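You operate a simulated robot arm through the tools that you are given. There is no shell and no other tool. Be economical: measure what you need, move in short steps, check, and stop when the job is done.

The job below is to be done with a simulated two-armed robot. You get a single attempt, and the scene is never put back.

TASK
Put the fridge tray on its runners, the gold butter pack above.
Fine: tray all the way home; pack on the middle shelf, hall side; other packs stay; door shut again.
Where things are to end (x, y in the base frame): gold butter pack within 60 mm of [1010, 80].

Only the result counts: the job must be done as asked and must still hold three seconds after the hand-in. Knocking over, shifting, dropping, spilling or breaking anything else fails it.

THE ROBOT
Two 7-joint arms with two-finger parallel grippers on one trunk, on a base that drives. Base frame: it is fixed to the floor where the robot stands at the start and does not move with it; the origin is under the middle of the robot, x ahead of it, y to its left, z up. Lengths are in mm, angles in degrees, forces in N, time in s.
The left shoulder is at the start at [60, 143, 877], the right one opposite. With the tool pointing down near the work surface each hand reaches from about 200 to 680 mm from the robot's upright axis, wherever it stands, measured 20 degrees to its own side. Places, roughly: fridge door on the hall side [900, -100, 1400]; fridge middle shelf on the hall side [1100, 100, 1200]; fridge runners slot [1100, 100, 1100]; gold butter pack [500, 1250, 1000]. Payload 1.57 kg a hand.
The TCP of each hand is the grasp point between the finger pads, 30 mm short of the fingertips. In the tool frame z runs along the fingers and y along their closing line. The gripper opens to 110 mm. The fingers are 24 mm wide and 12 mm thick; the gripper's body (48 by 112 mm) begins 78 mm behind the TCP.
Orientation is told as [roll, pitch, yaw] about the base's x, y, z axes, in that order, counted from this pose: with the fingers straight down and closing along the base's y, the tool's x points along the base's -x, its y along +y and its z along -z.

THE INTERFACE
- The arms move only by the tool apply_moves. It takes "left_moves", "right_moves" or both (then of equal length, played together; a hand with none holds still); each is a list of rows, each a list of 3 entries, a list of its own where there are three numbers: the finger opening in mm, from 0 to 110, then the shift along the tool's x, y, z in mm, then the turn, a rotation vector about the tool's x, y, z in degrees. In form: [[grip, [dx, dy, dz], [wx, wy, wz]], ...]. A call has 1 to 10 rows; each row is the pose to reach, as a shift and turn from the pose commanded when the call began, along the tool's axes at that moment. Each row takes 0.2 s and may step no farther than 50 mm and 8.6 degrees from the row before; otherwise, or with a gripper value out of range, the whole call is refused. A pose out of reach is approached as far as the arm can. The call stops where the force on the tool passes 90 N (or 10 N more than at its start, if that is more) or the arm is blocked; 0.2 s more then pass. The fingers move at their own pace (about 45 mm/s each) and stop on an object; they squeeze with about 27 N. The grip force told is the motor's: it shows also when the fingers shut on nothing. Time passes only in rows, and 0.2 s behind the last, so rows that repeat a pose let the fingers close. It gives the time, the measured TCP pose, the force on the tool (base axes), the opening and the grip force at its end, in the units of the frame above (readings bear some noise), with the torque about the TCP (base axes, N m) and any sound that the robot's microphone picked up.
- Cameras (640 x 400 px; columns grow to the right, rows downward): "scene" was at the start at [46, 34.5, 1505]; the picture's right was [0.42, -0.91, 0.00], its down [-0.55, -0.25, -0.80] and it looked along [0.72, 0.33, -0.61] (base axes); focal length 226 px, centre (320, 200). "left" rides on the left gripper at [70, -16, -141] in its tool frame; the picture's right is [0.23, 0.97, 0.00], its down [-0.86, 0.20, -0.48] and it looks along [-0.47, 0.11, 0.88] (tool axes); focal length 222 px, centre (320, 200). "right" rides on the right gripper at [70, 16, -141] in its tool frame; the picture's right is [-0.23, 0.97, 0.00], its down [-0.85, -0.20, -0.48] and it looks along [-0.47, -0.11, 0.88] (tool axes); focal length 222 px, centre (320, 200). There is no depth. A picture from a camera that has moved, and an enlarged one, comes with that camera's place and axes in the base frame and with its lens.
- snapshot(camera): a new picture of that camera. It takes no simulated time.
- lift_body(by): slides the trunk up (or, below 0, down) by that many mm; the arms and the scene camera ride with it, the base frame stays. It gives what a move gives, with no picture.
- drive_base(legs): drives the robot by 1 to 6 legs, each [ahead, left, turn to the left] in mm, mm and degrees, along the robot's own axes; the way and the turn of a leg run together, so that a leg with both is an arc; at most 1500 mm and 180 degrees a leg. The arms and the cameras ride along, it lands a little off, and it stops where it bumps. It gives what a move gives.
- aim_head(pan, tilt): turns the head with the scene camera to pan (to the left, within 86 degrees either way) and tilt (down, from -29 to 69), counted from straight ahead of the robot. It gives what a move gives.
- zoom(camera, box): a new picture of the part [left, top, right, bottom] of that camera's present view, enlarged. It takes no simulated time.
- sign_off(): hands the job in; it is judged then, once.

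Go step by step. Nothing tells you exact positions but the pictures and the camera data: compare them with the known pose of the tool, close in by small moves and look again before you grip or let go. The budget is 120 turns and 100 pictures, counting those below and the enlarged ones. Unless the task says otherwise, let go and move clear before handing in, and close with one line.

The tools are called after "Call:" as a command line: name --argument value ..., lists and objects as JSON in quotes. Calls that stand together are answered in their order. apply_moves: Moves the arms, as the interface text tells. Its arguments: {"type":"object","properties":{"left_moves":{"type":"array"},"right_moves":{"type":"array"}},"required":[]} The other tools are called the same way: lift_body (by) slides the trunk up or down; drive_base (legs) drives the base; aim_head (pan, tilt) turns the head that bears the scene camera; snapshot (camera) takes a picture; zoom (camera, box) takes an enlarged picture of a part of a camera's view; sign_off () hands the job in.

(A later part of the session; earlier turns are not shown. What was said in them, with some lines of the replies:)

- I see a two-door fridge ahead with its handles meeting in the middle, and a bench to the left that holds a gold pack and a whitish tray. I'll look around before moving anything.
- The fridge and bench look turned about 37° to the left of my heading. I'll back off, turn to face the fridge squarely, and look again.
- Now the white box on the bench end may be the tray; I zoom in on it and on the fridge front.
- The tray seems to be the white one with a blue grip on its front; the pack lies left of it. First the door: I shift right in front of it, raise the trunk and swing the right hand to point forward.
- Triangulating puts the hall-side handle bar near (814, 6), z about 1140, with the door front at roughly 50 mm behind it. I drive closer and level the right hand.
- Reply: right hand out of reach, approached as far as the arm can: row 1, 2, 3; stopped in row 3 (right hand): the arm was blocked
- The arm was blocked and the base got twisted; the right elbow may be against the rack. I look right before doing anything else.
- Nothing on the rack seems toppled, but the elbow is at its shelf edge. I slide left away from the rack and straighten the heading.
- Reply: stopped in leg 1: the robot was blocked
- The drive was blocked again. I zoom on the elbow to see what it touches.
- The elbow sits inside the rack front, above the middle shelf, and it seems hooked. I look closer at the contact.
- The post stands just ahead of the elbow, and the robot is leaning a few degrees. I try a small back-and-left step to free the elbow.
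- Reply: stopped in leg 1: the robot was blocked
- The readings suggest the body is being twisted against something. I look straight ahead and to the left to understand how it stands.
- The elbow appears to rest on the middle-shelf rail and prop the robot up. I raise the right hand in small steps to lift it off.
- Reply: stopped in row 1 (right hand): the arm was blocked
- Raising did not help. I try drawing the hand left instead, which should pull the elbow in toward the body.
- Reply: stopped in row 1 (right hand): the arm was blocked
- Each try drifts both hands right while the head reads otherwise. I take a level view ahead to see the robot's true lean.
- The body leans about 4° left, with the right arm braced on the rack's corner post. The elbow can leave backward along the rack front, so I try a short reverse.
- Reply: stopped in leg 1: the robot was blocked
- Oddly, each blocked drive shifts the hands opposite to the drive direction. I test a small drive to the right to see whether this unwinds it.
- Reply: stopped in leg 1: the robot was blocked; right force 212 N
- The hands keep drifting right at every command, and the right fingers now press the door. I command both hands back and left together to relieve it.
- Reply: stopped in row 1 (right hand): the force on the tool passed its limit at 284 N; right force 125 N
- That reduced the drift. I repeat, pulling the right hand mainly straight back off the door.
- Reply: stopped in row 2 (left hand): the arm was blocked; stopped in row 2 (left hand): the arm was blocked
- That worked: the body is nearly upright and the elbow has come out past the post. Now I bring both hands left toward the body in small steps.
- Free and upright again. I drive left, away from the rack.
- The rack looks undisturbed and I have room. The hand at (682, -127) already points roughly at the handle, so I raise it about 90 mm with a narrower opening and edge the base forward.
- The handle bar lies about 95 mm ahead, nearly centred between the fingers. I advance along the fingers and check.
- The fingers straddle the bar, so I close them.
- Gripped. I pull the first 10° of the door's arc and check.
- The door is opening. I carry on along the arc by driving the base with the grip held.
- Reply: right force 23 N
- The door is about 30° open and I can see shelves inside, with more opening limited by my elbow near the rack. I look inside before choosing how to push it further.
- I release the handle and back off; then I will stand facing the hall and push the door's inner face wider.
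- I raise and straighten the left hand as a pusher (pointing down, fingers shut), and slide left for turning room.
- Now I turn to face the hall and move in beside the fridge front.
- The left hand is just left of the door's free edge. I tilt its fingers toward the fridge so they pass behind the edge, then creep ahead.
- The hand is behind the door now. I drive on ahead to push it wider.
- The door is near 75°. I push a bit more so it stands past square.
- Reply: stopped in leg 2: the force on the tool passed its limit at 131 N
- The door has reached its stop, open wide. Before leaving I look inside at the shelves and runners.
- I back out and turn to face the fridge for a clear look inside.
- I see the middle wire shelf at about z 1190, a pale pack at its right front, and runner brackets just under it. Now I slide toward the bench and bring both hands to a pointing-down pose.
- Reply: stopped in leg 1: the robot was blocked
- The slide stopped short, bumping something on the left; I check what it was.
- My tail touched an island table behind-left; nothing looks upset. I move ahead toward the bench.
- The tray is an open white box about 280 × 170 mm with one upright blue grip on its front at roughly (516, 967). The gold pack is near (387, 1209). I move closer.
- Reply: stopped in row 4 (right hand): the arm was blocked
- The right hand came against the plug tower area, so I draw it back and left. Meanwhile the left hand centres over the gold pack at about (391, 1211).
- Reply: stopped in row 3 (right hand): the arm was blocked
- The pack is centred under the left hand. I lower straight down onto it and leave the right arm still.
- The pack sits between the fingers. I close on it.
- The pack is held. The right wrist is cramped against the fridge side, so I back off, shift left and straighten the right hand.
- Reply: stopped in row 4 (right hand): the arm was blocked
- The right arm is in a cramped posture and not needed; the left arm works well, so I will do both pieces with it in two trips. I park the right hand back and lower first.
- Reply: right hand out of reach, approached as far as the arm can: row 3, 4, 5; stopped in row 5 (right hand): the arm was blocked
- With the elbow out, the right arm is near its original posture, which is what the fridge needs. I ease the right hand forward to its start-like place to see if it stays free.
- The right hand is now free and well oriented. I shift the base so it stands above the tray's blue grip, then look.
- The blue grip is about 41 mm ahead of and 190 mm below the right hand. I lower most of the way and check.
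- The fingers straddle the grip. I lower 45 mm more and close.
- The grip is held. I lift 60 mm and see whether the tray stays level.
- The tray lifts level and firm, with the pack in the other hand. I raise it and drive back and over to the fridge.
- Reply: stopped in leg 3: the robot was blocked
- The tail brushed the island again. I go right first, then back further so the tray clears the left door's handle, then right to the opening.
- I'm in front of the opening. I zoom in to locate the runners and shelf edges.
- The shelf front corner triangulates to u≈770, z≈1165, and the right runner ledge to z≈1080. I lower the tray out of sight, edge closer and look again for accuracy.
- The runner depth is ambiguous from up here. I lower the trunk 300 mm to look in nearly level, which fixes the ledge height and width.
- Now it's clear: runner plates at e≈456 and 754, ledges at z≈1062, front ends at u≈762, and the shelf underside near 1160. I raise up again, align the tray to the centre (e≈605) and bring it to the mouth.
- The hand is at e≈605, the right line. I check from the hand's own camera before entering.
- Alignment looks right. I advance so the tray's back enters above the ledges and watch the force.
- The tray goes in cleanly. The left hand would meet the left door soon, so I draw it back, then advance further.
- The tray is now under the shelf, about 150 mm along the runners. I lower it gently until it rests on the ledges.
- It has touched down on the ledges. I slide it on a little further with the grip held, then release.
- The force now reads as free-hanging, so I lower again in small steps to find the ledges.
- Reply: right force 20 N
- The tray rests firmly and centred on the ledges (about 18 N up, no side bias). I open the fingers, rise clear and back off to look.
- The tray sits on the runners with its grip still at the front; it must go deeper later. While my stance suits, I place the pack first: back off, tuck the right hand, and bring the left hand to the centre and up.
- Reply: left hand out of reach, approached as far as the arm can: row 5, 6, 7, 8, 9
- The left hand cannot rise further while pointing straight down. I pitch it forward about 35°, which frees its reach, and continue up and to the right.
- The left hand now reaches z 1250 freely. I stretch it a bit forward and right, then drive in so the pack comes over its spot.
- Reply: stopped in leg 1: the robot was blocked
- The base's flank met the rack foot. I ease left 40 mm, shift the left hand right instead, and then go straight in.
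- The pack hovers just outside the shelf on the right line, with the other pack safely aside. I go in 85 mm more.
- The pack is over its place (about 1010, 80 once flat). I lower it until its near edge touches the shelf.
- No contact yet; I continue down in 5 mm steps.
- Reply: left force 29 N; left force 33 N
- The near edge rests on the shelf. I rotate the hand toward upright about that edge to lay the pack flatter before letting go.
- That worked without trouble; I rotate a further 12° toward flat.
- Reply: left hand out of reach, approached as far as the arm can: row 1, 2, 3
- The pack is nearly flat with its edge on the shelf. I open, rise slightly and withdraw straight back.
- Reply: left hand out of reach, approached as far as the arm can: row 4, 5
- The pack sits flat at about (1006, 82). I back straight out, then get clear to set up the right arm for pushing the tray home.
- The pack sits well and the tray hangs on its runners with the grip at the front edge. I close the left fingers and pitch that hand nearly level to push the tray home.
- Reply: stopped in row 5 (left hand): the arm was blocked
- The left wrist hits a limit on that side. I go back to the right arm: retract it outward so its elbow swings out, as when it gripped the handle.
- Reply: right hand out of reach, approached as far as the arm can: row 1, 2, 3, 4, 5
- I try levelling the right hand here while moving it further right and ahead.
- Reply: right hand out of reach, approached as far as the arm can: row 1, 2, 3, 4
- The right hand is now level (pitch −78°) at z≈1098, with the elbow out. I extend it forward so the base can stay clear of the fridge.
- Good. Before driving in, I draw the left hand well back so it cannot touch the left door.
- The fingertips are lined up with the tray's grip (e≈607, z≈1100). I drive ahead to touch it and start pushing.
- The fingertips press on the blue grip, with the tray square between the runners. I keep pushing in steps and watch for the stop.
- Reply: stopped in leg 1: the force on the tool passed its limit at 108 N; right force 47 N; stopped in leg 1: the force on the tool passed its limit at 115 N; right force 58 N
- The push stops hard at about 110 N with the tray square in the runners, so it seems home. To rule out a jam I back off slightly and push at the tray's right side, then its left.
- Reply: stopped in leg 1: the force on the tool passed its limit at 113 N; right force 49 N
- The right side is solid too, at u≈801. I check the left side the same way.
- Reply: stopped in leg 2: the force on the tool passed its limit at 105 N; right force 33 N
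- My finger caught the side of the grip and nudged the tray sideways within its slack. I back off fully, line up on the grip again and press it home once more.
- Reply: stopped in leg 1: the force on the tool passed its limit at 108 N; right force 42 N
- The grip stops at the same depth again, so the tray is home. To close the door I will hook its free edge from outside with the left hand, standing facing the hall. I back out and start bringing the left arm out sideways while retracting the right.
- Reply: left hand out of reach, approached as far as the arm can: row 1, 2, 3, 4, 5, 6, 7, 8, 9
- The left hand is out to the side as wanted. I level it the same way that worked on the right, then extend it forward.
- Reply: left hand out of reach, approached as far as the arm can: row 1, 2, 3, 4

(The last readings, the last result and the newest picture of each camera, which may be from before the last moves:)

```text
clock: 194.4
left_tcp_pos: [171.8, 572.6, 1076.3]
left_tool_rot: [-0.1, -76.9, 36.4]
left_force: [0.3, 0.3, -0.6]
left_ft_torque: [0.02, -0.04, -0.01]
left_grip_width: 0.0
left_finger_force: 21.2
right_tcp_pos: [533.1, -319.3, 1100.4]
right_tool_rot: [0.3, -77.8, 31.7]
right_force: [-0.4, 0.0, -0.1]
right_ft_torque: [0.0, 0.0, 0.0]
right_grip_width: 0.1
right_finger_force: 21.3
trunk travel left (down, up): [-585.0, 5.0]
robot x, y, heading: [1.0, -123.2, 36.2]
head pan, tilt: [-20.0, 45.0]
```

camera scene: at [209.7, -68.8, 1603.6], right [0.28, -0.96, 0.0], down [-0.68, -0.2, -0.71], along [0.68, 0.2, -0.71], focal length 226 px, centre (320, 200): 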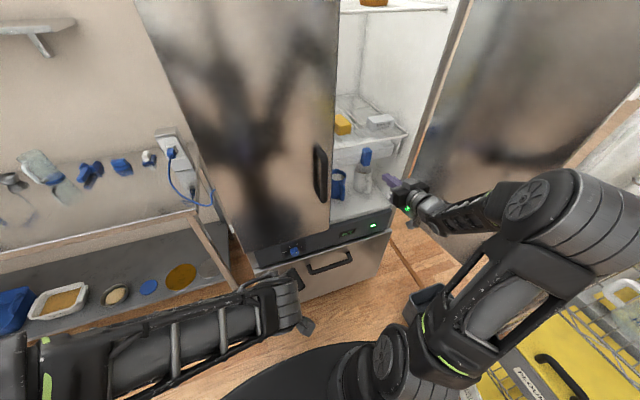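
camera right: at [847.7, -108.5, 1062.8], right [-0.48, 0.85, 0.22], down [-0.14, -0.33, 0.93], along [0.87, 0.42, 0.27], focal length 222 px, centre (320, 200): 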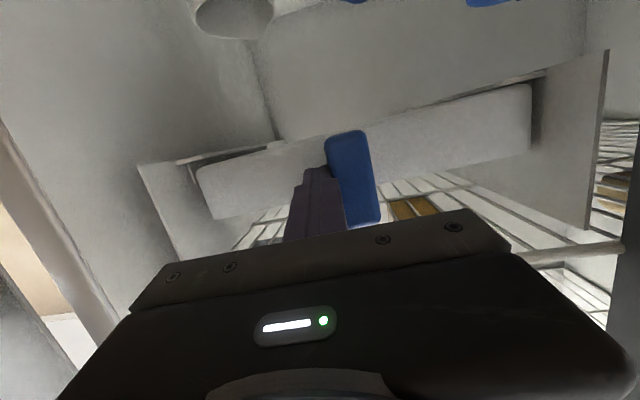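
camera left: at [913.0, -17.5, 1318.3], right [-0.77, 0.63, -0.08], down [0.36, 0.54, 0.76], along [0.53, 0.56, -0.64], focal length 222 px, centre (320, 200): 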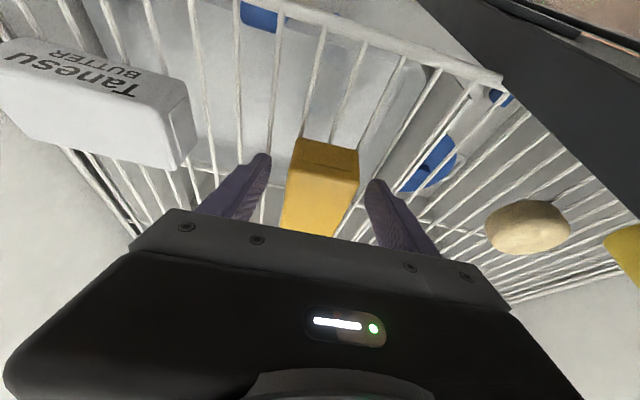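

Both hands are set. I turn to face the hall and approach so the left fingertips stop just short of the door's free edge.

Call:
drive_base --legs '[[-100, 0, 0], [0, 0, -89.6], [110, 0, 0]]'

Call:
aim_head --pan 38 --tilt 32

Call:
snapshot --camera "scene"

```text
clock: 200.2
left_tcp_pos: [677.9, -444.7, 1075.8]
left_tool_rot: [-0.5, -76.8, -53.5]
left_force: [-0.4, -0.5, -0.2]
left_ft_torque: [-0.01, 0.0, 0.01]
left_grip_width: 0.0
left_finger_force: 21.2
right_tcp_pos: [-213.7, -804.1, 1099.1]
right_tool_rot: [0.3, -77.7, -58.5]
right_force: [-0.2, -0.8, -0.1]
right_ft_torque: [0.02, 0.05, 0.01]
right_grip_width: 0.0
right_finger_force: 21.1
trunk travel left (down, up): [-585.0, 5.0]
robot x, y, heading: [-17.5, -267.5, -54.1]
head pan, tilt: [-20.0, 45.0]
```

```text
clock: 201.5
left_tcp_pos: [676.5, -443.5, 1076.8]
left_tool_rot: [-0.4, -76.9, -53.5]
left_force: [-0.1, 0.5, -0.7]
left_ft_torque: [-0.02, -0.01, 0.01]
left_grip_width: 0.1
left_finger_force: 21.2
right_tcp_pos: [-215.6, -803.8, 1099.3]
right_tool_rot: [0.4, -77.8, -58.6]
right_force: [0.0, 0.1, -0.4]
right_ft_torque: [0.0, 0.01, -0.03]
right_grip_width: 0.0
right_finger_force: 21.3
trunk travel left (down, up): [-585.0, 5.0]
robot x, y, heading: [-14.8, -267.1, -53.8]
head pan, tilt: [38.0, 32.0]
```

```text
3 pictures are left
camera scene: at [48.9, -271.6, 1623.2], right [-0.28, -0.96, 0.0], down [-0.51, 0.15, -0.85], along [0.82, -0.23, -0.53], focal length 226 px, centre (320, 200)
```

scene: 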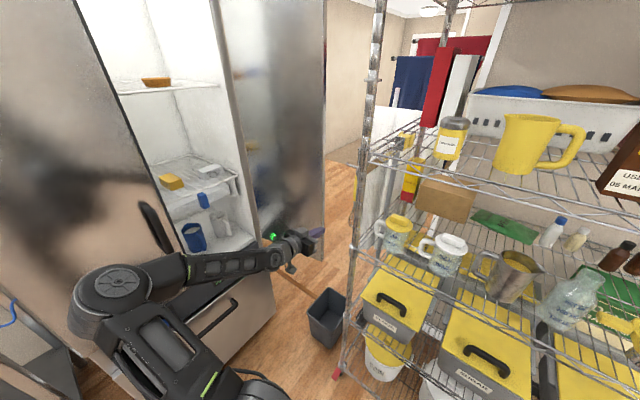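

The closed fingers point just past the free edge (edge at u≈310, hand at u≈279). I move ahead 125 mm so the tips pass the door's outer face, then open the gripper to hook it.

Call:
drive_base --legs '[[125, 0, 0]]'

Call:
apply_moves --left_moves '[[60, [0, 0, 0], [0, 0, 0]], [110, [0, 0, 0], [0, 0, 0]], [110, [0, 0, 0], [0, 0, 0]], [110, [0, 0, 0], [0, 0, 0]], [110, [0, 0, 0], [0, 0, 0]], [110, [0, 0, 0], [0, 0, 0]]]'

Call:
snapshot --camera "left"

```text
clock: 202.7
left_tcp_pos: [749.5, -543.1, 1076.2]
left_tool_rot: [-0.5, -76.8, -53.5]
left_force: [0.3, 0.2, -0.9]
left_ft_torque: [-0.04, -0.01, -0.05]
left_grip_width: 0.1
left_finger_force: 21.1
right_tcp_pos: [-143.3, -902.8, 1099.7]
right_tool_rot: [0.4, -77.7, -58.6]
right_force: [0.3, 0.3, 0.8]
right_ft_torque: [-0.03, -0.03, -0.03]
right_grip_width: 0.0
right_finger_force: 21.3
trunk travel left (down, up): [-585.0, 5.0]
robot x, y, heading: [58.2, -369.8, -53.8]
head pan, tilt: [38.0, 32.0]
```

```text
clock: 204.1
left_tcp_pos: [745.2, -544.0, 1077.1]
left_tool_rot: [-0.2, -76.8, -53.9]
left_force: [-13.2, -2.5, -2.8]
left_ft_torque: [-0.1, -0.14, 0.61]
left_grip_width: 99.2
left_finger_force: 0.0
right_tcp_pos: [-145.6, -902.1, 1099.1]
right_tool_rot: [0.8, -77.8, -59.0]
right_force: [0.6, -0.8, -0.8]
right_ft_torque: [-0.03, -0.01, 0.03]
right_grip_width: 0.0
right_finger_force: 21.4
trunk travel left (down, up): [-585.0, 5.0]
robot x, y, heading: [54.6, -367.7, -54.1]
head pan, tilt: [38.0, 32.0]
```

```text
2 pictures are left
camera left: at [642.0, -430.9, 1041.0], right [0.76, 0.61, -0.22], down [0.0, 0.34, 0.94], along [0.65, -0.72, 0.25], focal length 222 px, centre (320, 200)
```

left: 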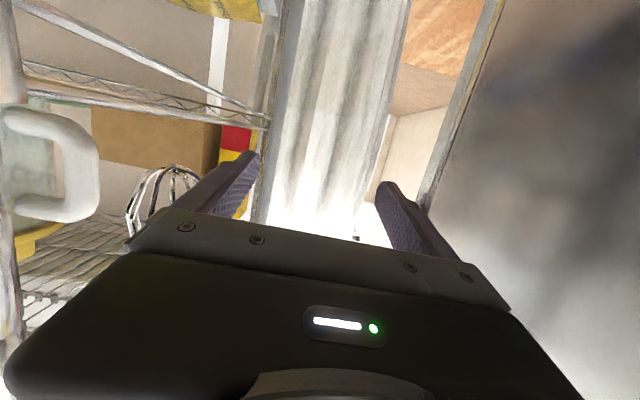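

A straight finger can't hook round the edge, but angled 45° it can push the outer corner. I close the fingers, yaw the hand left and bring it just outside that corner.

Call:
apply_moves --left_moves '[[40, [0, 8, 0], [0, 0, 0]], [0, [0, 16, 0], [0, 0, 0]], [0, [0, 22, 2], [-7.5, 0, 0]], [0, [0, 22, 4], [-15, 0, 0]], [0, [0, 22, 6], [-22.5, 0, 0]], [0, [0, 22, 8], [-30, 0, 0]], [0, [0, 25, 10], [-37.5, 0, 0]], [0, [0, 32, 12], [-45, 0, 0]], [0, [0, 44, 14], [-45, 0, 0]]]'

```text
clock: 206.1
left_tcp_pos: [792.1, -527.7, 1074.1]
left_tool_rot: [44.8, -77.0, -53.5]
left_force: [-1.6, 0.1, 0.4]
left_ft_torque: [0.03, -0.01, 0.01]
left_grip_width: 0.1
left_finger_force: 20.9
right_tcp_pos: [-144.4, -901.1, 1100.6]
right_tool_rot: [0.3, -78.0, -58.7]
right_force: [0.0, 0.4, -0.4]
right_ft_torque: [-0.01, -0.01, 0.0]
right_grip_width: 0.0
right_finger_force: 21.5
trunk travel left (down, up): [-585.0, 5.0]
robot x, y, heading: [53.5, -367.7, -54.1]
head pan, tilt: [38.0, 32.0]
```

The angled fingers are now outside the door's corner with no contact forces. I pull back along the closing arc.

Call:
drive_base --legs '[[-60, 6, 0], [-60, 16, 0], [-60, 26, 0]]'

Call:
aim_head --pan 45 --tilt 32

Call:
snapshot --camera "scene"

```text
clock: 208.4
left_tcp_pos: [706.1, -379.6, 1076.0]
left_tool_rot: [42.5, -77.2, -55.0]
left_force: [-16.8, -7.2, 10.4]
left_ft_torque: [0.25, -0.25, 0.24]
left_grip_width: 0.0
left_finger_force: 21.2
right_tcp_pos: [-217.1, -729.8, 1099.8]
right_tool_rot: [0.6, -77.9, -59.3]
right_force: [0.5, 0.0, -0.3]
right_ft_torque: [0.01, 0.02, 0.02]
right_grip_width: 0.2
right_finger_force: 21.5
trunk travel left (down, up): [-585.0, 5.0]
robot x, y, heading: [-15.2, -195.4, -54.3]
head pan, tilt: [38.0, 32.0]
stopped in leg 3: the force on the tool passed its limit at 91 N (the readings are from after the stop); the commanded pose is now the measured one
```

```text
clock: 209.1
left_tcp_pos: [706.0, -376.4, 1075.9]
left_tool_rot: [42.6, -76.9, -54.6]
left_force: [-24.9, -10.1, 12.1]
left_ft_torque: [0.28, -0.38, 0.36]
left_grip_width: 0.0
left_finger_force: 20.8
right_tcp_pos: [-218.3, -730.5, 1098.5]
right_tool_rot: [1.2, -77.9, -59.8]
right_force: [-0.1, -0.1, 0.1]
right_ft_torque: [-0.03, -0.04, -0.01]
right_grip_width: 0.0
right_finger_force: 21.1
trunk travel left (down, up): [-585.0, 5.0]
robot x, y, heading: [-12.4, -197.9, -54.2]
head pan, tilt: [45.0, 32.0]
```

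```text
1 pictures are left
camera scene: at [48.8, -189.7, 1623.5], right [-0.16, -0.99, 0.0], down [-0.52, 0.09, -0.85], along [0.84, -0.14, -0.53], focal length 226 px, centre (320, 200)
```

scene: 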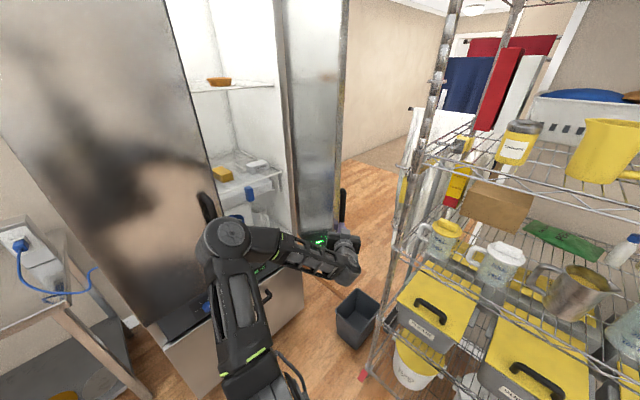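

The door has swung to roughly 65°, and my finger is now wedged between its face and handle. I turn the hand right with the door to free it, then continue the arc.

Call:
apply_moves --left_moves '[[0, [0, -3, -4], [8, 0, 0]], [0, [0, -3, -8], [16, 0, 0]], [0, [0, -3, -12], [24, 0, 0]]]'

Call:
drive_base --legs '[[-50, 22, 0], [-50, 32, 0]]'

```text
clock: 209.8
left_tcp_pos: [697.1, -372.8, 1074.6]
left_tool_rot: [17.8, -76.8, -53.4]
left_force: [-9.1, -3.3, 3.2]
left_ft_torque: [0.1, -0.18, 0.14]
left_grip_width: 0.0
left_finger_force: 20.8
right_tcp_pos: [-216.0, -729.1, 1098.8]
right_tool_rot: [0.6, -77.9, -59.1]
right_force: [-1.0, -0.3, 0.7]
right_ft_torque: [-0.02, -0.01, 0.02]
right_grip_width: 0.0
right_finger_force: 21.5
trunk travel left (down, up): [-585.0, 5.0]
robot x, y, heading: [-14.6, -200.0, -54.4]
head pan, tilt: [45.0, 32.0]
```

```text
clock: 211.4
left_tcp_pos: [675.2, -262.8, 1075.2]
left_tool_rot: [17.2, -76.4, -53.6]
left_force: [-43.6, -2.9, -7.9]
left_ft_torque: [-0.1, -0.57, 0.53]
left_grip_width: 0.0
left_finger_force: 21.5
right_tcp_pos: [-234.3, -615.7, 1099.8]
right_tool_rot: [1.1, -77.9, -59.5]
right_force: [0.6, 0.4, 1.4]
right_ft_torque: [0.03, 0.0, -0.03]
right_grip_width: 0.0
right_finger_force: 21.4
trunk travel left (down, up): [-585.0, 5.0]
robot x, y, heading: [-24.6, -81.5, -54.4]
head pan, tilt: [45.0, 32.0]
```

The door follows well. I push it on to about 35°, then back away from its face to reposition for the final push.

Call:
drive_base --legs '[[-40, 42, 0], [-40, 44, 0]]'

Call:
drive_base --legs '[[0, -150, 0], [0, -128, 0], [0, 0, 20]]'

```text
clock: 212.9
left_tcp_pos: [686.5, -148.4, 1075.4]
left_tool_rot: [16.2, -76.3, -53.3]
left_force: [-74.3, 19.0, 6.3]
left_ft_torque: [-0.17, -1.18, 1.08]
left_grip_width: 0.0
left_finger_force: 21.6
right_tcp_pos: [-215.8, -497.9, 1100.8]
right_tool_rot: [1.8, -78.3, -60.2]
right_force: [0.2, 0.4, 1.1]
right_ft_torque: [0.03, 0.0, -0.04]
right_grip_width: 0.0
right_finger_force: 21.7
trunk travel left (down, up): [-585.0, 5.0]
robot x, y, heading: [-8.1, 29.3, -53.9]
head pan, tilt: [45.0, 32.0]
```

```text
clock: 216.2
left_tcp_pos: [490.4, -63.7, 1067.3]
left_tool_rot: [15.1, -75.8, -32.2]
left_force: [-0.6, 0.3, -0.2]
left_ft_torque: [0.01, 0.02, -0.03]
left_grip_width: 0.1
left_finger_force: 21.3
right_tcp_pos: [-239.3, -701.9, 1100.6]
right_tool_rot: [0.2, -77.8, -38.5]
right_force: [0.2, 0.6, 0.2]
right_ft_torque: [0.0, -0.01, 0.0]
right_grip_width: 0.0
right_finger_force: 21.1
trunk travel left (down, up): [-585.0, 5.0]
robot x, y, heading: [-228.9, -132.5, -34.2]
head pan, tilt: [45.0, 32.0]
```

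Clear of the door. I use a last look after moving across to the hinge side for the final push.

Call:
drive_base --legs '[[283, -99, 0]]'

Call:
aim_head --pan 50 --tilt 32

Call:
snapshot --camera "scene"

```text
clock: 218.3
left_tcp_pos: [669.0, -301.5, 1066.7]
left_tool_rot: [15.2, -75.7, -31.9]
left_force: [-0.3, -0.1, 0.0]
left_ft_torque: [0.0, 0.0, 0.0]
left_grip_width: 0.0
left_finger_force: 21.7
right_tcp_pos: [-55.1, -945.3, 1100.1]
right_tool_rot: [0.2, -77.7, -38.3]
right_force: [0.4, -0.7, -0.2]
right_ft_torque: [-0.01, -0.01, 0.01]
right_grip_width: 0.4
right_finger_force: 21.7
trunk travel left (down, up): [-585.0, 5.0]
robot x, y, heading: [-53.7, -377.9, -33.4]
head pan, tilt: [45.0, 32.0]
```

```text
clock: 218.9
left_tcp_pos: [667.8, -301.9, 1067.1]
left_tool_rot: [15.2, -75.8, -31.8]
left_force: [-1.1, 0.2, 0.0]
left_ft_torque: [0.0, -0.04, 0.03]
left_grip_width: 0.0
left_finger_force: 21.5
right_tcp_pos: [-55.1, -943.3, 1099.2]
right_tool_rot: [0.2, -77.9, -38.2]
right_force: [-0.1, 0.7, 0.7]
right_ft_torque: [-0.01, -0.01, 0.01]
right_grip_width: 0.0
right_finger_force: 21.7
trunk travel left (down, up): [-585.0, 5.0]
robot x, y, heading: [-49.5, -373.1, -33.8]
head pan, tilt: [50.0, 32.0]
```

```text
0 pictures are left
camera scene: at [5.2, -334.3, 1623.2], right [0.28, -0.96, 0.0], down [-0.51, -0.15, -0.85], along [0.81, 0.24, -0.53], focal length 226 px, centre (320, 200)
```

scene: 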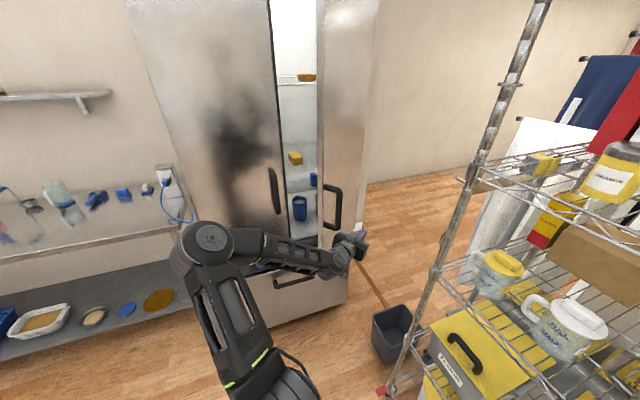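

The hand is in front of the door's outer face, hinge side of the handle. I push straight toward the fridge in steps.

Call:
drive_base --legs '[[33, 94, 0], [20, 57, 0], [20, 57, 0]]'

Call:
drive_base --legs '[[14, 38, 0], [14, 38, 0]]'

```text
clock: 220.6
left_tcp_pos: [770.9, -219.2, 1067.9]
left_tool_rot: [15.8, -76.1, -33.0]
left_force: [-13.8, 4.9, 7.1]
left_ft_torque: [0.14, -0.17, 0.42]
left_grip_width: 0.0
left_finger_force: 21.2
right_tcp_pos: [53.1, -858.7, 1100.2]
right_tool_rot: [0.1, -78.0, -37.9]
right_force: [-0.6, 0.9, 0.0]
right_ft_torque: [0.01, 0.02, 0.0]
right_grip_width: 0.0
right_finger_force: 21.5
trunk travel left (down, up): [-585.0, 5.0]
robot x, y, heading: [55.8, -294.8, -33.7]
head pan, tilt: [50.0, 32.0]
stopped in leg 2: the force on the tool passed its limit at 155 N (the readings are from after the stop); the commanded pose is now the measured one
```

```text
clock: 221.4
left_tcp_pos: [770.1, -219.0, 1067.7]
left_tool_rot: [15.3, -75.7, -33.1]
left_force: [-24.6, 4.3, 15.3]
left_ft_torque: [0.43, -0.09, 0.8]
left_grip_width: 0.4
left_finger_force: 21.8
right_tcp_pos: [59.2, -854.0, 1100.1]
right_tool_rot: [0.5, -78.0, -38.2]
right_force: [-0.1, -0.3, 0.2]
right_ft_torque: [0.02, 0.01, 0.01]
right_grip_width: 0.2
right_finger_force: 21.5
trunk travel left (down, up): [-585.0, 5.0]
robot x, y, heading: [62.4, -288.9, -33.6]
head pan, tilt: [50.0, 32.0]
stopped in leg 1: the robot was blocked; the commanded pose is now the measured one
```

Pushing straight locks by friction, so I follow the true arc for a while, then re-place the hand nearer the hinge and push on.

Call:
drive_base --legs '[[-22, 55, 0], [-11, 58, 0]]'

Call:
drive_base --legs '[[-17, -47, 0], [75, -27, 0]]'

Call:
drive_base --legs '[[20, 56, 0], [20, 56, 0]]'

```text
clock: 222.9
left_tcp_pos: [811.2, -104.6, 1064.4]
left_tool_rot: [14.1, -75.4, -31.9]
left_force: [0.3, -0.4, -0.2]
left_ft_torque: [-0.02, 0.01, -0.06]
left_grip_width: 0.0
left_finger_force: 21.1
right_tcp_pos: [99.4, -742.6, 1100.1]
right_tool_rot: [-0.3, -77.7, -37.6]
right_force: [1.2, -0.6, 0.1]
right_ft_torque: [0.0, 0.01, -0.08]
right_grip_width: 0.1
right_finger_force: 21.1
trunk travel left (down, up): [-585.0, 5.0]
robot x, y, heading: [102.4, -174.0, -33.6]
head pan, tilt: [50.0, 32.0]
```

```text
clock: 224.5
left_tcp_pos: [819.5, -201.2, 1062.1]
left_tool_rot: [14.7, -75.3, -32.3]
left_force: [0.4, 0.2, -0.7]
left_ft_torque: [0.04, -0.02, 0.05]
left_grip_width: 0.0
left_finger_force: 21.5
right_tcp_pos: [106.4, -838.9, 1099.5]
right_tool_rot: [0.2, -77.7, -38.0]
right_force: [0.9, 0.2, 0.6]
right_ft_torque: [0.03, 0.0, 0.02]
right_grip_width: 0.0
right_finger_force: 21.3
trunk travel left (down, up): [-585.0, 5.0]
robot x, y, heading: [108.5, -267.2, -33.5]
head pan, tilt: [50.0, 32.0]
```

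```text
clock: 226.1
left_tcp_pos: [913.9, -130.2, 1063.5]
left_tool_rot: [14.2, -75.3, -32.1]
left_force: [0.8, 0.1, 0.0]
left_ft_torque: [0.01, 0.0, -0.02]
left_grip_width: 0.0
left_finger_force: 21.3
right_tcp_pos: [200.5, -765.9, 1099.7]
right_tool_rot: [-0.4, -77.9, -37.6]
right_force: [0.6, 0.0, -0.1]
right_ft_torque: [0.01, 0.05, -0.07]
right_grip_width: 0.0
right_finger_force: 21.3
trunk travel left (down, up): [-585.0, 5.0]
robot x, y, heading: [201.7, -196.7, -33.7]
head pan, tilt: [50.0, 32.0]
```

The door has moved on ahead of the hand (hand at u≈656). I keep on until it meets the closed door.

Call:
drive_base --legs '[[7, 19, 0], [7, 19, 0], [7, 19, 0]]'

Call:
drive_base --legs '[[7, 19, 0], [7, 19, 0]]'

```text
clock: 227.4
left_tcp_pos: [928.4, -126.1, 1060.3]
left_tool_rot: [12.5, -74.6, -33.1]
left_force: [-14.4, -0.7, 4.2]
left_ft_torque: [-0.02, -0.22, -0.07]
left_grip_width: 0.0
left_finger_force: 21.4
right_tcp_pos: [227.8, -743.8, 1100.3]
right_tool_rot: [0.2, -77.9, -38.1]
right_force: [0.4, -1.1, -0.5]
right_ft_torque: [-0.01, -0.01, 0.03]
right_grip_width: 0.0
right_finger_force: 21.5
trunk travel left (down, up): [-585.0, 5.0]
robot x, y, heading: [230.3, -174.0, -33.8]
head pan, tilt: [50.0, 32.0]
stopped in leg 2: the force on the tool passed its limit at 93 N (the readings are from after the stop); the commanded pose is now the measured one
```

```text
clock: 228.5
left_tcp_pos: [932.9, -128.7, 1053.7]
left_tool_rot: [9.6, -73.4, -33.4]
left_force: [-20.9, -6.5, 9.7]
left_ft_torque: [-0.02, -0.38, -0.29]
left_grip_width: 0.0
left_finger_force: 21.4
right_tcp_pos: [245.4, -727.8, 1100.8]
right_tool_rot: [0.2, -77.9, -38.1]
right_force: [-0.7, 0.3, 0.3]
right_ft_torque: [-0.03, 0.04, -0.03]
right_grip_width: 0.1
right_finger_force: 21.7
trunk travel left (down, up): [-585.0, 5.0]
robot x, y, heading: [251.9, -159.3, -33.6]
head pan, tilt: [50.0, 32.0]
stopped in leg 2: the force on the tool passed its limit at 101 N (the readings are from after the stop); the commanded pose is now the measured one
```

It meets firm resistance close to the closed plane. To be sure it is fully shut I press once more nearer the free edge, by the handle, where leverage is greater.

Call:
drive_base --legs '[[-27, -75, 0], [-80, 29, 0]]'

Call:
drive_base --legs '[[14, 38, 0], [7, 19, 0], [7, 19, 0], [7, 19, 0]]'

Call:
drive_base --legs '[[7, 19, 0]]'

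```text
clock: 230.3
left_tcp_pos: [823.0, -102.9, 1051.1]
left_tool_rot: [9.3, -73.4, -32.2]
left_force: [0.3, 0.0, 0.6]
left_ft_torque: [-0.03, 0.03, -0.07]
left_grip_width: 0.1
left_finger_force: 20.7
right_tcp_pos: [134.6, -706.7, 1100.7]
right_tool_rot: [-0.2, -77.8, -37.7]
right_force: [0.2, 0.9, -0.4]
right_ft_torque: [-0.05, -0.01, 0.02]
right_grip_width: 0.0
right_finger_force: 21.4
trunk travel left (down, up): [-585.0, 5.0]
robot x, y, heading: [133.0, -134.6, -33.9]
head pan, tilt: [50.0, 32.0]
```

```text
clock: 231.3
left_tcp_pos: [851.2, -90.3, 1050.3]
left_tool_rot: [7.6, -72.9, -32.2]
left_force: [-0.4, -2.9, 0.6]
left_ft_torque: [0.06, -0.03, 0.17]
left_grip_width: 0.0
left_finger_force: 21.4
right_tcp_pos: [166.7, -683.9, 1100.2]
right_tool_rot: [-0.1, -77.9, -37.8]
right_force: [0.7, 0.1, -0.6]
right_ft_torque: [-0.01, -0.02, 0.0]
right_grip_width: 0.3
right_finger_force: 21.0
trunk travel left (down, up): [-585.0, 5.0]
robot x, y, heading: [168.4, -113.2, -33.8]
head pan, tilt: [50.0, 32.0]
stopped in leg 1: the robot was blocked; the commanded pose is now the measured one
```

```text
clock: 232.2
left_tcp_pos: [854.0, -95.6, 1048.6]
left_tool_rot: [5.5, -72.5, -32.1]
left_force: [-4.2, -4.5, 2.1]
left_ft_torque: [0.21, 0.03, 0.62]
left_grip_width: 0.0
left_finger_force: 21.7
right_tcp_pos: [176.9, -675.1, 1100.6]
right_tool_rot: [-0.2, -77.9, -38.0]
right_force: [-0.7, 0.2, 0.1]
right_ft_torque: [0.0, 0.0, -0.02]
right_grip_width: 0.0
right_finger_force: 21.2
trunk travel left (down, up): [-585.0, 5.0]
robot x, y, heading: [182.0, -102.9, -34.0]
head pan, tilt: [50.0, 32.0]
stopped in leg 1: the robot was blocked; the commanded pose is now the measured one
```

The hand meets the handle right where it stood with the door shut, so the door is closed. I back clear and hand in.

Call:
drive_base --legs '[[-40, -110, 0]]'

Call:
sign_off

```text
clock: 233.4
left_tcp_pos: [758.9, -164.9, 1047.7]
left_tool_rot: [5.7, -72.4, -32.1]
left_force: [-0.5, -1.0, -0.1]
left_ft_torque: [0.0, 0.03, 0.02]
left_grip_width: 0.0
left_finger_force: 21.3
right_tcp_pos: [81.6, -745.0, 1100.2]
right_tool_rot: [0.3, -77.9, -38.4]
right_force: [-1.1, 0.7, -0.3]
right_ft_torque: [0.02, -0.02, 0.05]
right_grip_width: 0.0
right_finger_force: 21.2
trunk travel left (down, up): [-585.0, 5.0]
robot x, y, heading: [87.1, -175.4, -34.2]
head pan, tilt: [50.0, 32.0]
```

```text
The job is handed in.
```

I've handed the job in: the tray is on its runners against a firm stop, and the gold pack is on the middle shelf at about (1006, 82). The hall-side door is closed as far as touch could tell, because I had no pictures left to check it. My arm jammed in the rack early on and my base bumped the rack and the island table; I saw nothing knocked over, but something may have shifted slightly.
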